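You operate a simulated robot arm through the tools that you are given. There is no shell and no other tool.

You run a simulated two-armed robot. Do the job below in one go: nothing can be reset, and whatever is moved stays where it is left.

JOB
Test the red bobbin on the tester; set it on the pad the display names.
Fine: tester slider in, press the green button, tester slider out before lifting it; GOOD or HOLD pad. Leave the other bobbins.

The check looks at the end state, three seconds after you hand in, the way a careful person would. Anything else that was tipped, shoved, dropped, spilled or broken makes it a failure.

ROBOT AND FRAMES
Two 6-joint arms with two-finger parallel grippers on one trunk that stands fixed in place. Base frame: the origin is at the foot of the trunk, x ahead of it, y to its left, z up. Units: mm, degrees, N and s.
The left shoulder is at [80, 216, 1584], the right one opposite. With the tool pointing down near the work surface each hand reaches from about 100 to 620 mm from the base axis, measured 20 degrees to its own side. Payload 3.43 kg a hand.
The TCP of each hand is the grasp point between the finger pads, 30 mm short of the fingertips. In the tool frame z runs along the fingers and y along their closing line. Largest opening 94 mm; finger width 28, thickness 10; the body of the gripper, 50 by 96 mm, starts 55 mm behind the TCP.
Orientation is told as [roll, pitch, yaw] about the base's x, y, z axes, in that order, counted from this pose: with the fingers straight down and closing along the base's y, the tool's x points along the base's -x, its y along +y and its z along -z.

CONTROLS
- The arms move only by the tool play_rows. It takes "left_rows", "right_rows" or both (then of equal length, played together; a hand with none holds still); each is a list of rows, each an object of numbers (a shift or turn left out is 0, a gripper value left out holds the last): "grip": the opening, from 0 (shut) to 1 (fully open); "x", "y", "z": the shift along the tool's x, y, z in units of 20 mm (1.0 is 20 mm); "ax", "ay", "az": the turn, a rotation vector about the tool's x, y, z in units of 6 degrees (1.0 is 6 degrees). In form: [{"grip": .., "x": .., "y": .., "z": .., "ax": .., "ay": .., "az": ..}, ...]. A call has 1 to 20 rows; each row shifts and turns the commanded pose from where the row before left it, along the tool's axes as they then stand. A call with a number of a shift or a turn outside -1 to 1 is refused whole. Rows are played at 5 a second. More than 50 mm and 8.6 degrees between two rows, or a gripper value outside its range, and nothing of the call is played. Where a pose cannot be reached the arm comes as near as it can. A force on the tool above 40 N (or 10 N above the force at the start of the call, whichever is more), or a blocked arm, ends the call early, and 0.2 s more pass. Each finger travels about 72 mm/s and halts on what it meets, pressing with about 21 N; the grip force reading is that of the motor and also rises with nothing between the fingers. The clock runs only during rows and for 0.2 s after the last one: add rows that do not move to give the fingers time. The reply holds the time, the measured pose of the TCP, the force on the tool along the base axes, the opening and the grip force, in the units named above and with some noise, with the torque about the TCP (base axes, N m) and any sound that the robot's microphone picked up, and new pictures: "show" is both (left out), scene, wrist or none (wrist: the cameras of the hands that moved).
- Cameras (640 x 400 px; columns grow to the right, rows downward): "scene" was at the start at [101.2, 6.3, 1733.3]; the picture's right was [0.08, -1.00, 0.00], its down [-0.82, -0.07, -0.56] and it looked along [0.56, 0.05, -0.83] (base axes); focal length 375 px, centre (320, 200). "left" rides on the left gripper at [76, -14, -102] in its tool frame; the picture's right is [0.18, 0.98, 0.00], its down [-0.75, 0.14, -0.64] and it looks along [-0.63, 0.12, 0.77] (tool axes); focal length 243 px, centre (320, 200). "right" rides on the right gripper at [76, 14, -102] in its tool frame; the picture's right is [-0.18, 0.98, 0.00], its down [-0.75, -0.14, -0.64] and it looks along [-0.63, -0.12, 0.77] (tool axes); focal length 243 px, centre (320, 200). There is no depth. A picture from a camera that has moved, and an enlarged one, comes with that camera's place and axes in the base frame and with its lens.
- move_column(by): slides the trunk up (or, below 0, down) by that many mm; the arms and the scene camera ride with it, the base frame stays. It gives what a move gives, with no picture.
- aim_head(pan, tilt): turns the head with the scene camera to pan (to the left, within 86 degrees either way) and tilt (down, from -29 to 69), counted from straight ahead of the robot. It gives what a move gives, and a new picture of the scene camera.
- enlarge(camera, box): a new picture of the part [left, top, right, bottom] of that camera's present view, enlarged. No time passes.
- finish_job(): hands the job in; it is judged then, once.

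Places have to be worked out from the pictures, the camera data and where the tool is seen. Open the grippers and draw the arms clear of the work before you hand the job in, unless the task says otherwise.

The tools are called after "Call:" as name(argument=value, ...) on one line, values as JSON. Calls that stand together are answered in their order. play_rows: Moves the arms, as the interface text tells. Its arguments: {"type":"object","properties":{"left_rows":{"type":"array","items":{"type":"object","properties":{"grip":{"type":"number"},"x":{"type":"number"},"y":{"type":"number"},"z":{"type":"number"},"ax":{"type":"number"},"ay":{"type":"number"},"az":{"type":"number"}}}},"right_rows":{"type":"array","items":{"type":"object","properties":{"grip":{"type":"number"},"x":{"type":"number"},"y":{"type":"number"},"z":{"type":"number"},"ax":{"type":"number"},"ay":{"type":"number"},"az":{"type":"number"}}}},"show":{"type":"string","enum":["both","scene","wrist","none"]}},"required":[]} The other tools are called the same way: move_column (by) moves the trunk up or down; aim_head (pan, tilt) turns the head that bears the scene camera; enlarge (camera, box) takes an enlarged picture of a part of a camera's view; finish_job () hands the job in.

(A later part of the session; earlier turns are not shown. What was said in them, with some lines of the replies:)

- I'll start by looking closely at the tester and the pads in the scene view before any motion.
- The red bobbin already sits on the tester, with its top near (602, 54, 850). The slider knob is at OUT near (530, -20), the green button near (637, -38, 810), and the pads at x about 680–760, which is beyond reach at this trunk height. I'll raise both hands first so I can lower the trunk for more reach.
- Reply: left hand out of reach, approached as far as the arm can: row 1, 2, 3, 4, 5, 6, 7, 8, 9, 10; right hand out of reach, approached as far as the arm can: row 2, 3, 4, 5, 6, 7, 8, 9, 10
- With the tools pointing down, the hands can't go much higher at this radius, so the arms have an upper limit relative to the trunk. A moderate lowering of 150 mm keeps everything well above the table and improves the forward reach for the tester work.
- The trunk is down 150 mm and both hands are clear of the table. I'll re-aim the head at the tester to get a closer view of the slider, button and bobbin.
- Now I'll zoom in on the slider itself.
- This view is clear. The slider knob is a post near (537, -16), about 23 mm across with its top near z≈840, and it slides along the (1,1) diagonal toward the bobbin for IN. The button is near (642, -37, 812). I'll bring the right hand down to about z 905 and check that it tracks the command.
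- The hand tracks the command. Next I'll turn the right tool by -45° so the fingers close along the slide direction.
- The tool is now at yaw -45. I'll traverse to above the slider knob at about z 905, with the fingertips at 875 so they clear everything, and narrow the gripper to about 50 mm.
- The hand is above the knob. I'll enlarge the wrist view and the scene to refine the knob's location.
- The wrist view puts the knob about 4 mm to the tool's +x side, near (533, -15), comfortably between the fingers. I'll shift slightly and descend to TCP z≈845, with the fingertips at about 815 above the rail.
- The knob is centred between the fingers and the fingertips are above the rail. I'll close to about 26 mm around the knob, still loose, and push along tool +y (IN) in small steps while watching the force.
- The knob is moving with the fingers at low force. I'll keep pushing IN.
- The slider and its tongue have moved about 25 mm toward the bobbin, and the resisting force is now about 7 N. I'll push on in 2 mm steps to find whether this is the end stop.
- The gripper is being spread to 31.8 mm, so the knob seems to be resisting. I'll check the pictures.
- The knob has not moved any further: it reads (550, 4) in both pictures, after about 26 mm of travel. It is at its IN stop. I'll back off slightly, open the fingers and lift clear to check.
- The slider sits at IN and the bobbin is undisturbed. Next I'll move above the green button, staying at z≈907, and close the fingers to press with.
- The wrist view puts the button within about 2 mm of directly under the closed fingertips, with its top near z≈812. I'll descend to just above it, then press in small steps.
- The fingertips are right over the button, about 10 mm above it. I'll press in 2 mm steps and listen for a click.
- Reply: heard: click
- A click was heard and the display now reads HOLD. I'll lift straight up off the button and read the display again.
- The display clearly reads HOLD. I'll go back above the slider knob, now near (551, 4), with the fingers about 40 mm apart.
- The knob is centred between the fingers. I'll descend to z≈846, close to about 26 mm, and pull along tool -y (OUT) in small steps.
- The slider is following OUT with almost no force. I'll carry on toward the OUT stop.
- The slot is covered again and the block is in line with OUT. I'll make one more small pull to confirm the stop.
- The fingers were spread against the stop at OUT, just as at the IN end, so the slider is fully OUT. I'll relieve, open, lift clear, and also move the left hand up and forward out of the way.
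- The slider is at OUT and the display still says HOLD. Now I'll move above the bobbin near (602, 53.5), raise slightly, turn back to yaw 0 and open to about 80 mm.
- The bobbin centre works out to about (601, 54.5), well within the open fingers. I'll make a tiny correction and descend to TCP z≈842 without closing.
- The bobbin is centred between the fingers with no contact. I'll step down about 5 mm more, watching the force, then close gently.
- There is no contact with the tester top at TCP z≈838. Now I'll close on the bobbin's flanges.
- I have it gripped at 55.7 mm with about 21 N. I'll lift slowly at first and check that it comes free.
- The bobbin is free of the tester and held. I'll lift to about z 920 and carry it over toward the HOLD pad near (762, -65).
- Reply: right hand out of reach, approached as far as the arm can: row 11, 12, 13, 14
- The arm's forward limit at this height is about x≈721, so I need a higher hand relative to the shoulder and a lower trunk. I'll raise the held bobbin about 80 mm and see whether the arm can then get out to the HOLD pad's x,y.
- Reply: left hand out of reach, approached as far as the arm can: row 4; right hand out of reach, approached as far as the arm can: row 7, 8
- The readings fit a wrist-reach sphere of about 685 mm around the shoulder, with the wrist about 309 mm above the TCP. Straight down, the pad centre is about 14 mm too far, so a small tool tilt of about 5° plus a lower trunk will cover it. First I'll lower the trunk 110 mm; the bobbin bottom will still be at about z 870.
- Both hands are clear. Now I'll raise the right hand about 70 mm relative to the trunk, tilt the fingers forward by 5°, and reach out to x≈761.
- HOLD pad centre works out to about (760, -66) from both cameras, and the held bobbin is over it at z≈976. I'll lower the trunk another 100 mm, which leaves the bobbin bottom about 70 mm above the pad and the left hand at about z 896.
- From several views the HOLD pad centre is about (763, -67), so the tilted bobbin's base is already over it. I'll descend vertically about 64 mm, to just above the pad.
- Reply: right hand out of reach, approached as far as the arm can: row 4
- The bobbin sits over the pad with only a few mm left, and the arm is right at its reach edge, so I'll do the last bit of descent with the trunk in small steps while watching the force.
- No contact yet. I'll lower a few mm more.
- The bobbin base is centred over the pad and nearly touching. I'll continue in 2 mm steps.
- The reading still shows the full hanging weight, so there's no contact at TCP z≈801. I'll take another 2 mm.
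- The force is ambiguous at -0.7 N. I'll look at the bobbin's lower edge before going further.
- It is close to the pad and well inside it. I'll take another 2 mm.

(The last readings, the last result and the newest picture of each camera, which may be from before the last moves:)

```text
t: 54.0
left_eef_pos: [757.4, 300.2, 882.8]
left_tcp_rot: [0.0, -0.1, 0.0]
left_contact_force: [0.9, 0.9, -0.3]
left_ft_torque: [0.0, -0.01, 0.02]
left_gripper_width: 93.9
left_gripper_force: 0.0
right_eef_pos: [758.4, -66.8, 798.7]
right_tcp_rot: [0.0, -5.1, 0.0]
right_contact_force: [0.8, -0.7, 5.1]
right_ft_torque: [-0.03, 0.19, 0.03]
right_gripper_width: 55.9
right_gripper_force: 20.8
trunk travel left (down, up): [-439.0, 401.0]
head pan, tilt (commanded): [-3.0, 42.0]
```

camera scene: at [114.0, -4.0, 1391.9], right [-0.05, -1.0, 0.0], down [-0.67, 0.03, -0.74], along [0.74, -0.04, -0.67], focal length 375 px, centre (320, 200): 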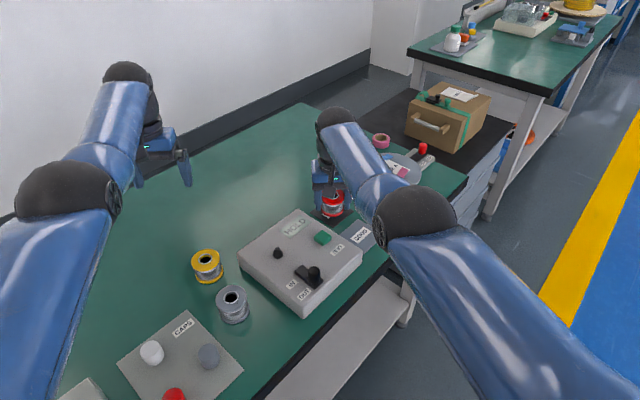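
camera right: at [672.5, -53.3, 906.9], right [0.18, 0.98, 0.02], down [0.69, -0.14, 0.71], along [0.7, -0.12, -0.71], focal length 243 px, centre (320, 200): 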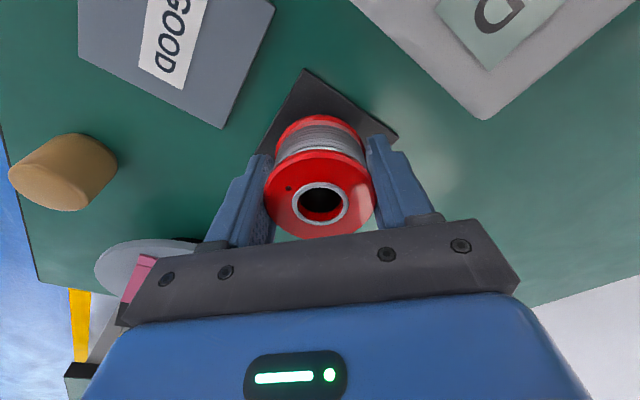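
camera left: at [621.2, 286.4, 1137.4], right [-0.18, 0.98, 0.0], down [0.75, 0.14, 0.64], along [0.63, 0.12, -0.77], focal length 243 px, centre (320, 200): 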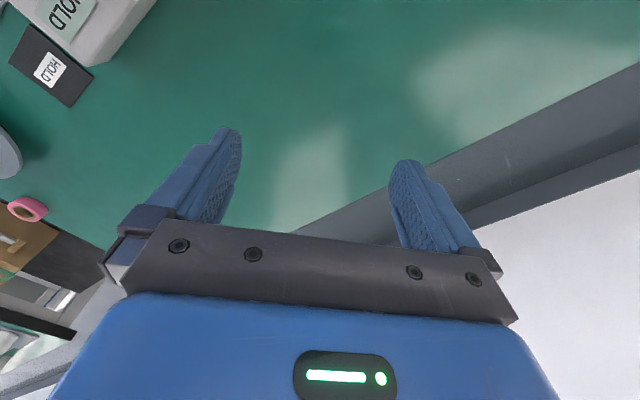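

Contact is made: +5 N upward, with the rear edge of the base on the pad. I'll release gradually so the bobbin settles flat as the grip relaxes, then open to about 75 mm.

Call:
play_rows(right_rows=[{"grip": 0.5}, {"grip": 0.54}, {"grip": 0.57}, {"grip": 0.585}, {"grip": 0.595}, {"grip": 0.605}, {"grip": 0.62}, {"grip": 0.65}, {"grip": 0.7}, {"grip": 0.78}, {}], show="both")

Call:
enlarge(camera="scene", box=[290, 170, 390, 232])

Call:
enlarge(camera="right", box=[200, 60, 440, 210])

```text
t: 56.4
left_eef_pos: [758.6, 299.1, 882.0]
left_tcp_rot: [0.0, 0.0, 0.0]
left_contact_force: [0.8, 1.2, -0.2]
left_ft_torque: [0.05, -0.01, -0.02]
left_gripper_width: 94.0
left_gripper_force: 0.1
right_eef_pos: [759.0, -66.1, 798.2]
right_tcp_rot: [0.1, -5.1, 0.0]
right_contact_force: [0.1, -0.4, -0.2]
right_ft_torque: [-0.01, -0.02, -0.04]
right_gripper_width: 73.5
right_gripper_force: 0.1
trunk travel left (down, up): [-439.0, 401.0]
head pan, tilt (commanded): [-3.0, 42.0]
camera scene: at [113.9, -4.0, 1377.0], right [-0.05, -1.0, 0.0], down [-0.67, 0.03, -0.74], along [0.74, -0.04, -0.67], focal length 375 px, centre (320, 200)
camera right: at [672.5, -53.2, 892.3], right [0.18, 0.98, 0.02], down [0.69, -0.14, 0.71], along [0.7, -0.12, -0.71], focal length 243 px, centre (320, 200)
```

scene: 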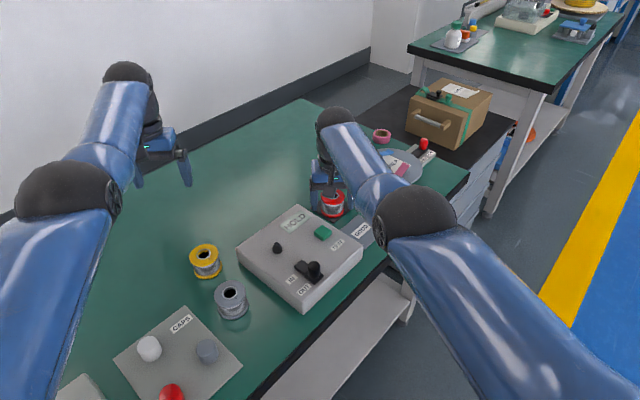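
right: 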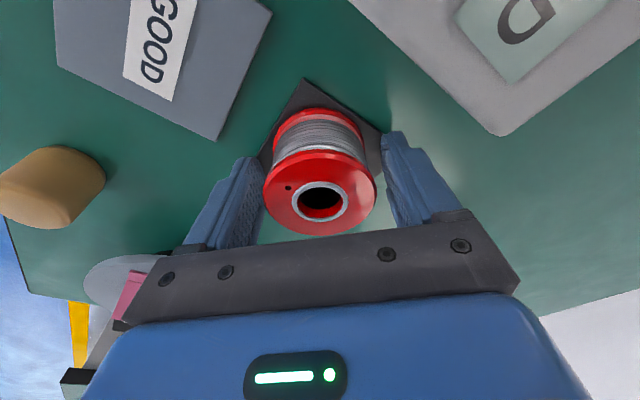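

```text
6.40 times, centred on (340, 201) of scene
camera zoom: at [113.9, -4.0, 1377.0], right [-0.05, -1.0, 0.0], down [-0.67, 0.03, -0.74], along [0.74, -0.04, -0.67], focal length 2399 px, centre (192, 194)
```

zoom: 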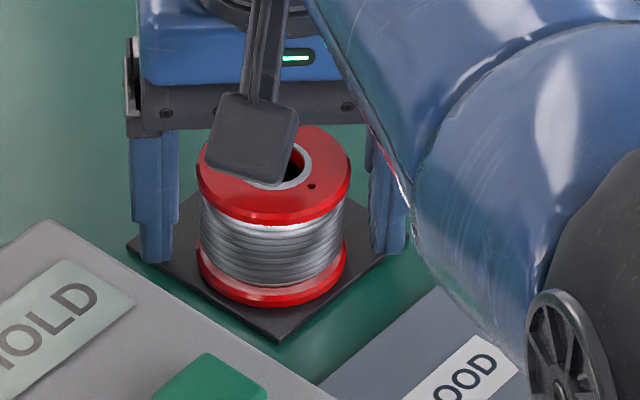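

```text
2.67 times, centred on (320, 135) of right
camera zoom: at [672.5, -53.2, 892.3], right [0.18, 0.98, 0.02], down [0.69, -0.14, 0.71], along [0.7, -0.12, -0.71], focal length 647 px, centre (320, 373)
```

zoom: 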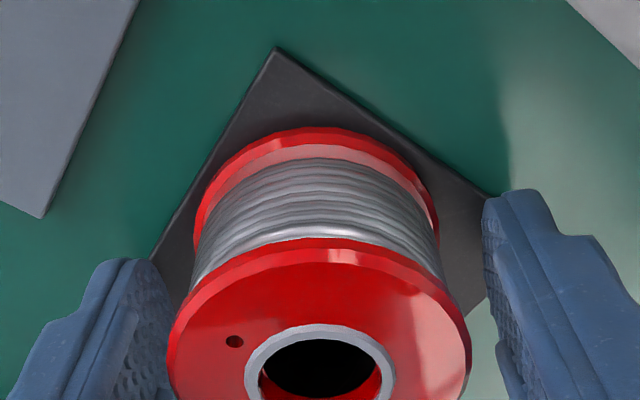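

The bobbin stands flat on the HOLD pad, fully inside it, with the fingers clear on both sides. I'll open a bit more and lift slowly straight up.

Call:
play_rows(right_rows=[{"grip": 0.85}, {"z": -0.3}, {"z": -0.5}, {"z": -0.8}, {"z": -1}, {"z": -1}, {"z": -1}, {}], show="both")

Call:
enlarge(camera="scene", box=[270, 160, 400, 241])

```text
t: 58.2
left_eef_pos: [759.3, 299.9, 882.0]
left_tcp_rot: [0.0, 0.0, 0.0]
left_contact_force: [0.8, 0.4, -0.2]
left_ft_torque: [-0.04, 0.0, 0.02]
left_gripper_width: 94.0
left_gripper_force: 0.0
right_eef_pos: [749.3, -68.4, 889.9]
right_tcp_rot: [0.0, -5.0, 0.0]
right_contact_force: [-0.1, -0.2, 0.5]
right_ft_torque: [-0.01, -0.01, -0.01]
right_gripper_width: 79.8
right_gripper_force: 0.0
trunk travel left (down, up): [-439.0, 401.0]
head pan, tilt (commanded): [-3.0, 42.0]
camera scene: at [114.0, -4.0, 1376.9], right [-0.05, -1.0, 0.0], down [-0.67, 0.03, -0.74], along [0.74, -0.04, -0.67], focal length 375 px, centre (320, 200)
camera right: at [663.6, -54.3, 984.1], right [0.18, 0.98, 0.02], down [0.69, -0.14, 0.71], along [0.7, -0.12, -0.71], focal length 243 px, centre (320, 200)
```

scene: 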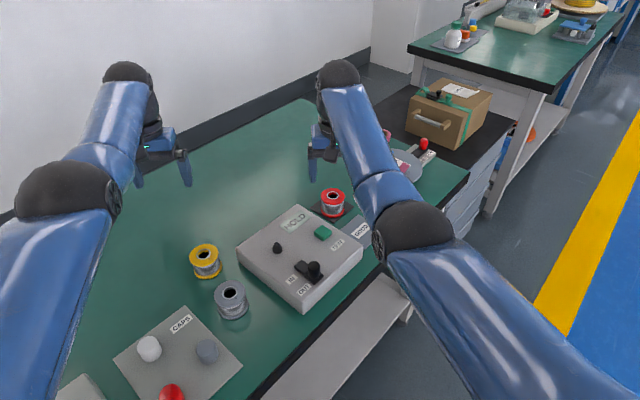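
right: 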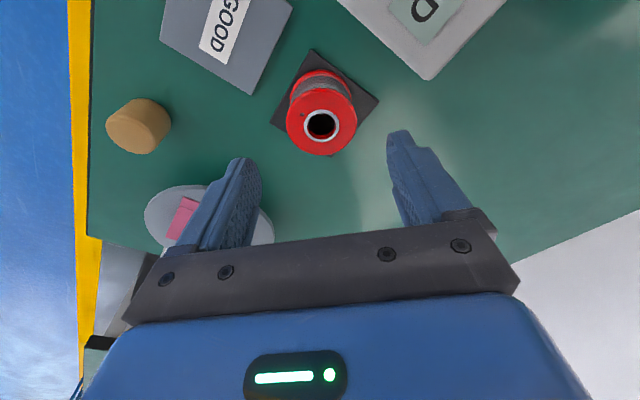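

```text
4.92 times, centred on (335, 200) of scene
camera zoom: at [114.0, -4.0, 1376.9], right [-0.05, -1.0, 0.0], down [-0.67, 0.03, -0.74], along [0.74, -0.04, -0.67], focal length 1845 px, centre (246, 198)
```

zoom: 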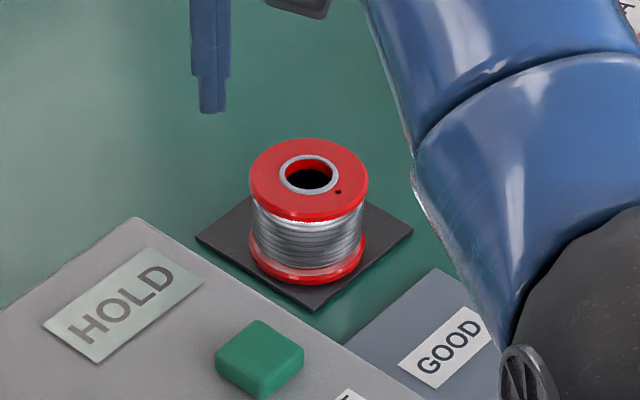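

The bobbin is upright on the HOLD pad, about 7 mm from its centre and fully inside it. The hand is clear above. Now I'll raise the trunk to take both arms well away from the table.

Call:
move_column(by=220)

```text
t: 60.5
left_eef_pos: [758.9, 298.6, 1101.9]
left_tcp_rot: [0.0, -0.1, 0.0]
left_contact_force: [0.5, 0.2, 0.1]
left_ft_torque: [-0.01, 0.01, 0.0]
left_gripper_width: 94.0
left_gripper_force: 0.0
right_eef_pos: [748.8, -68.1, 1109.5]
right_tcp_rot: [0.0, -5.1, 0.0]
right_contact_force: [-0.3, -0.1, -0.3]
right_ft_torque: [0.01, -0.01, -0.03]
right_gripper_width: 80.0
right_gripper_force: 0.0
trunk travel left (down, up): [-659.0, 181.0]
head pan, tilt (commanded): [-3.0, 42.0]
```

Both hands are about 340 mm above the table. I'll swing the right hand off to the right side, away from the bobbin and pads, and open the gripper fully.

Call:
play_rows(right_rows=[{"y": -1, "z": 0.25, "grip": 1.0}, {"y": -1, "z": 0.25}, {"y": -1, "z": 0.25}, {"y": -1, "z": 0.25}, {"y": -1, "z": 0.25}, {"y": -1, "z": 0.25}, {"y": -1, "z": 0.25}, {"y": -1, "z": 0.25}, {"y": -1, "z": 0.25}, {"y": -1, "z": 0.25}, {}], show="both")

Call:
aim_head(pan=0, tilt=52)

Call:
enlarge(camera="scene", box=[240, 140, 420, 260])

```text
t: 63.0
left_eef_pos: [758.3, 300.6, 1100.9]
left_tcp_rot: [0.0, 0.0, 0.0]
left_contact_force: [-0.3, 0.4, -0.7]
left_ft_torque: [-0.02, -0.04, -0.03]
left_gripper_width: 94.2
left_gripper_force: 0.0
right_eef_pos: [753.0, -269.4, 1060.5]
right_tcp_rot: [0.1, -5.1, 0.0]
right_contact_force: [0.1, -0.1, -0.4]
right_ft_torque: [0.02, -0.03, -0.03]
right_gripper_width: 94.0
right_gripper_force: 0.1
trunk travel left (down, up): [-659.0, 181.0]
head pan, tilt (commanded): [-3.0, 42.0]
camera scene: at [113.9, -3.8, 1597.0], right [-0.05, -1.0, 0.0], down [-0.67, 0.03, -0.74], along [0.74, -0.04, -0.67], focal length 375 px, centre (320, 200)
camera right: at [668.0, -255.4, 1155.0], right [0.18, 0.98, 0.02], down [0.69, -0.14, 0.71], along [0.7, -0.12, -0.71], focal length 243 px, centre (320, 200)
```

scene: 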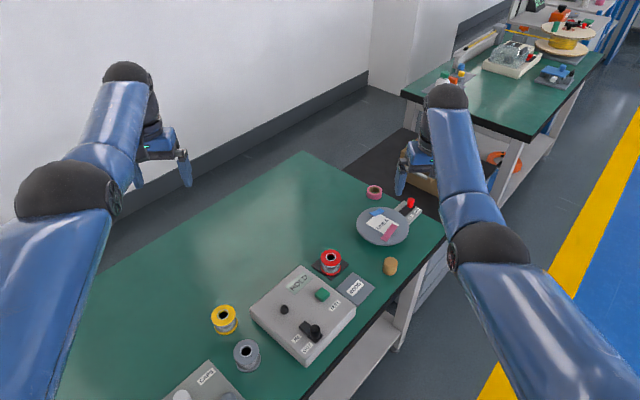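
right: 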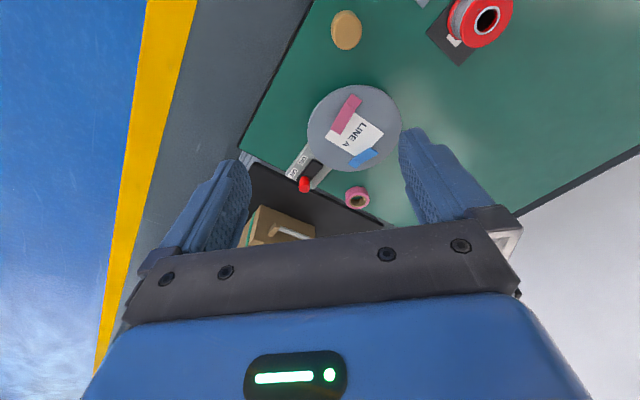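

```text
t: 63.7
left_eef_pos: [758.3, 299.7, 1102.8]
left_tcp_rot: [0.0, 0.0, 0.0]
left_contact_force: [0.9, 0.4, -0.5]
left_ft_torque: [0.04, 0.04, 0.01]
left_gripper_width: 94.0
left_gripper_force: 0.1
right_eef_pos: [753.0, -268.9, 1060.7]
right_tcp_rot: [0.0, -5.1, 0.0]
right_contact_force: [0.9, 0.6, -0.7]
right_ft_torque: [-0.01, 0.0, 0.0]
right_gripper_width: 94.0
right_gripper_force: 0.0
trunk travel left (down, up): [-659.0, 181.0]
head pan, tilt (commanded): [0.0, 52.0]
camera scene: at [105.6, 0.5, 1583.1], right [0.0, -1.0, 0.0], down [-0.79, 0.0, -0.62], along [0.62, 0.0, -0.79], focal length 375 px, centre (320, 200)
```

scene: 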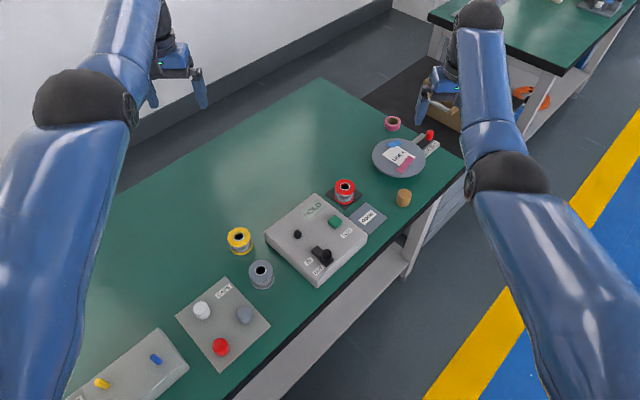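

```text
3.33 times, centred on (330, 200) of scene
camera zoom: at [105.6, 0.5, 1583.1], right [0.0, -1.0, 0.0], down [-0.79, 0.0, -0.62], along [0.62, 0.0, -0.79], focal length 1250 px, centre (287, 200)
```

zoom: 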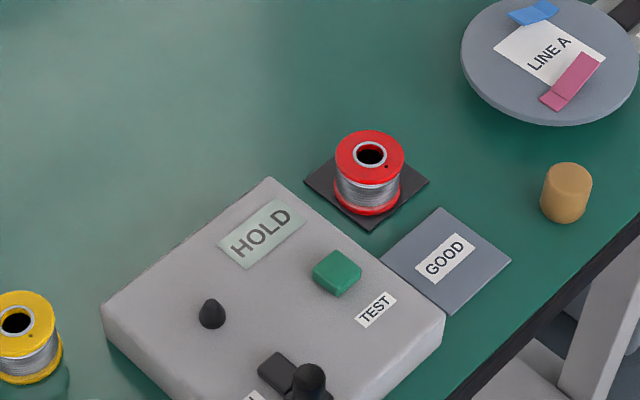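

The display still reads HOLD and the slider is at OUT. The red bobbin stands upright on the HOLD pad, the other items are undisturbed, and both arms are clear with open grippers. I'm handing the job in.

Call:
finish_job()

```text
The job is handed in.
```

The red bobbin tested as HOLD, and it now stands upright on the HOLD pad.

- **Test:** I pushed the slider in and pressed the green button. It clicked, and the display changed from READY to HOLD. I pulled the slider fully out before lifting the bobbin.
- **Placement:** The bobbin is fully inside the pad, about 7 mm off its centre by my estimate from the cameras.
- **Surroundings:** In the last pictures the other bobbins and everything else on the table looked untouched. Both arms are drawn clear with the grippers open.
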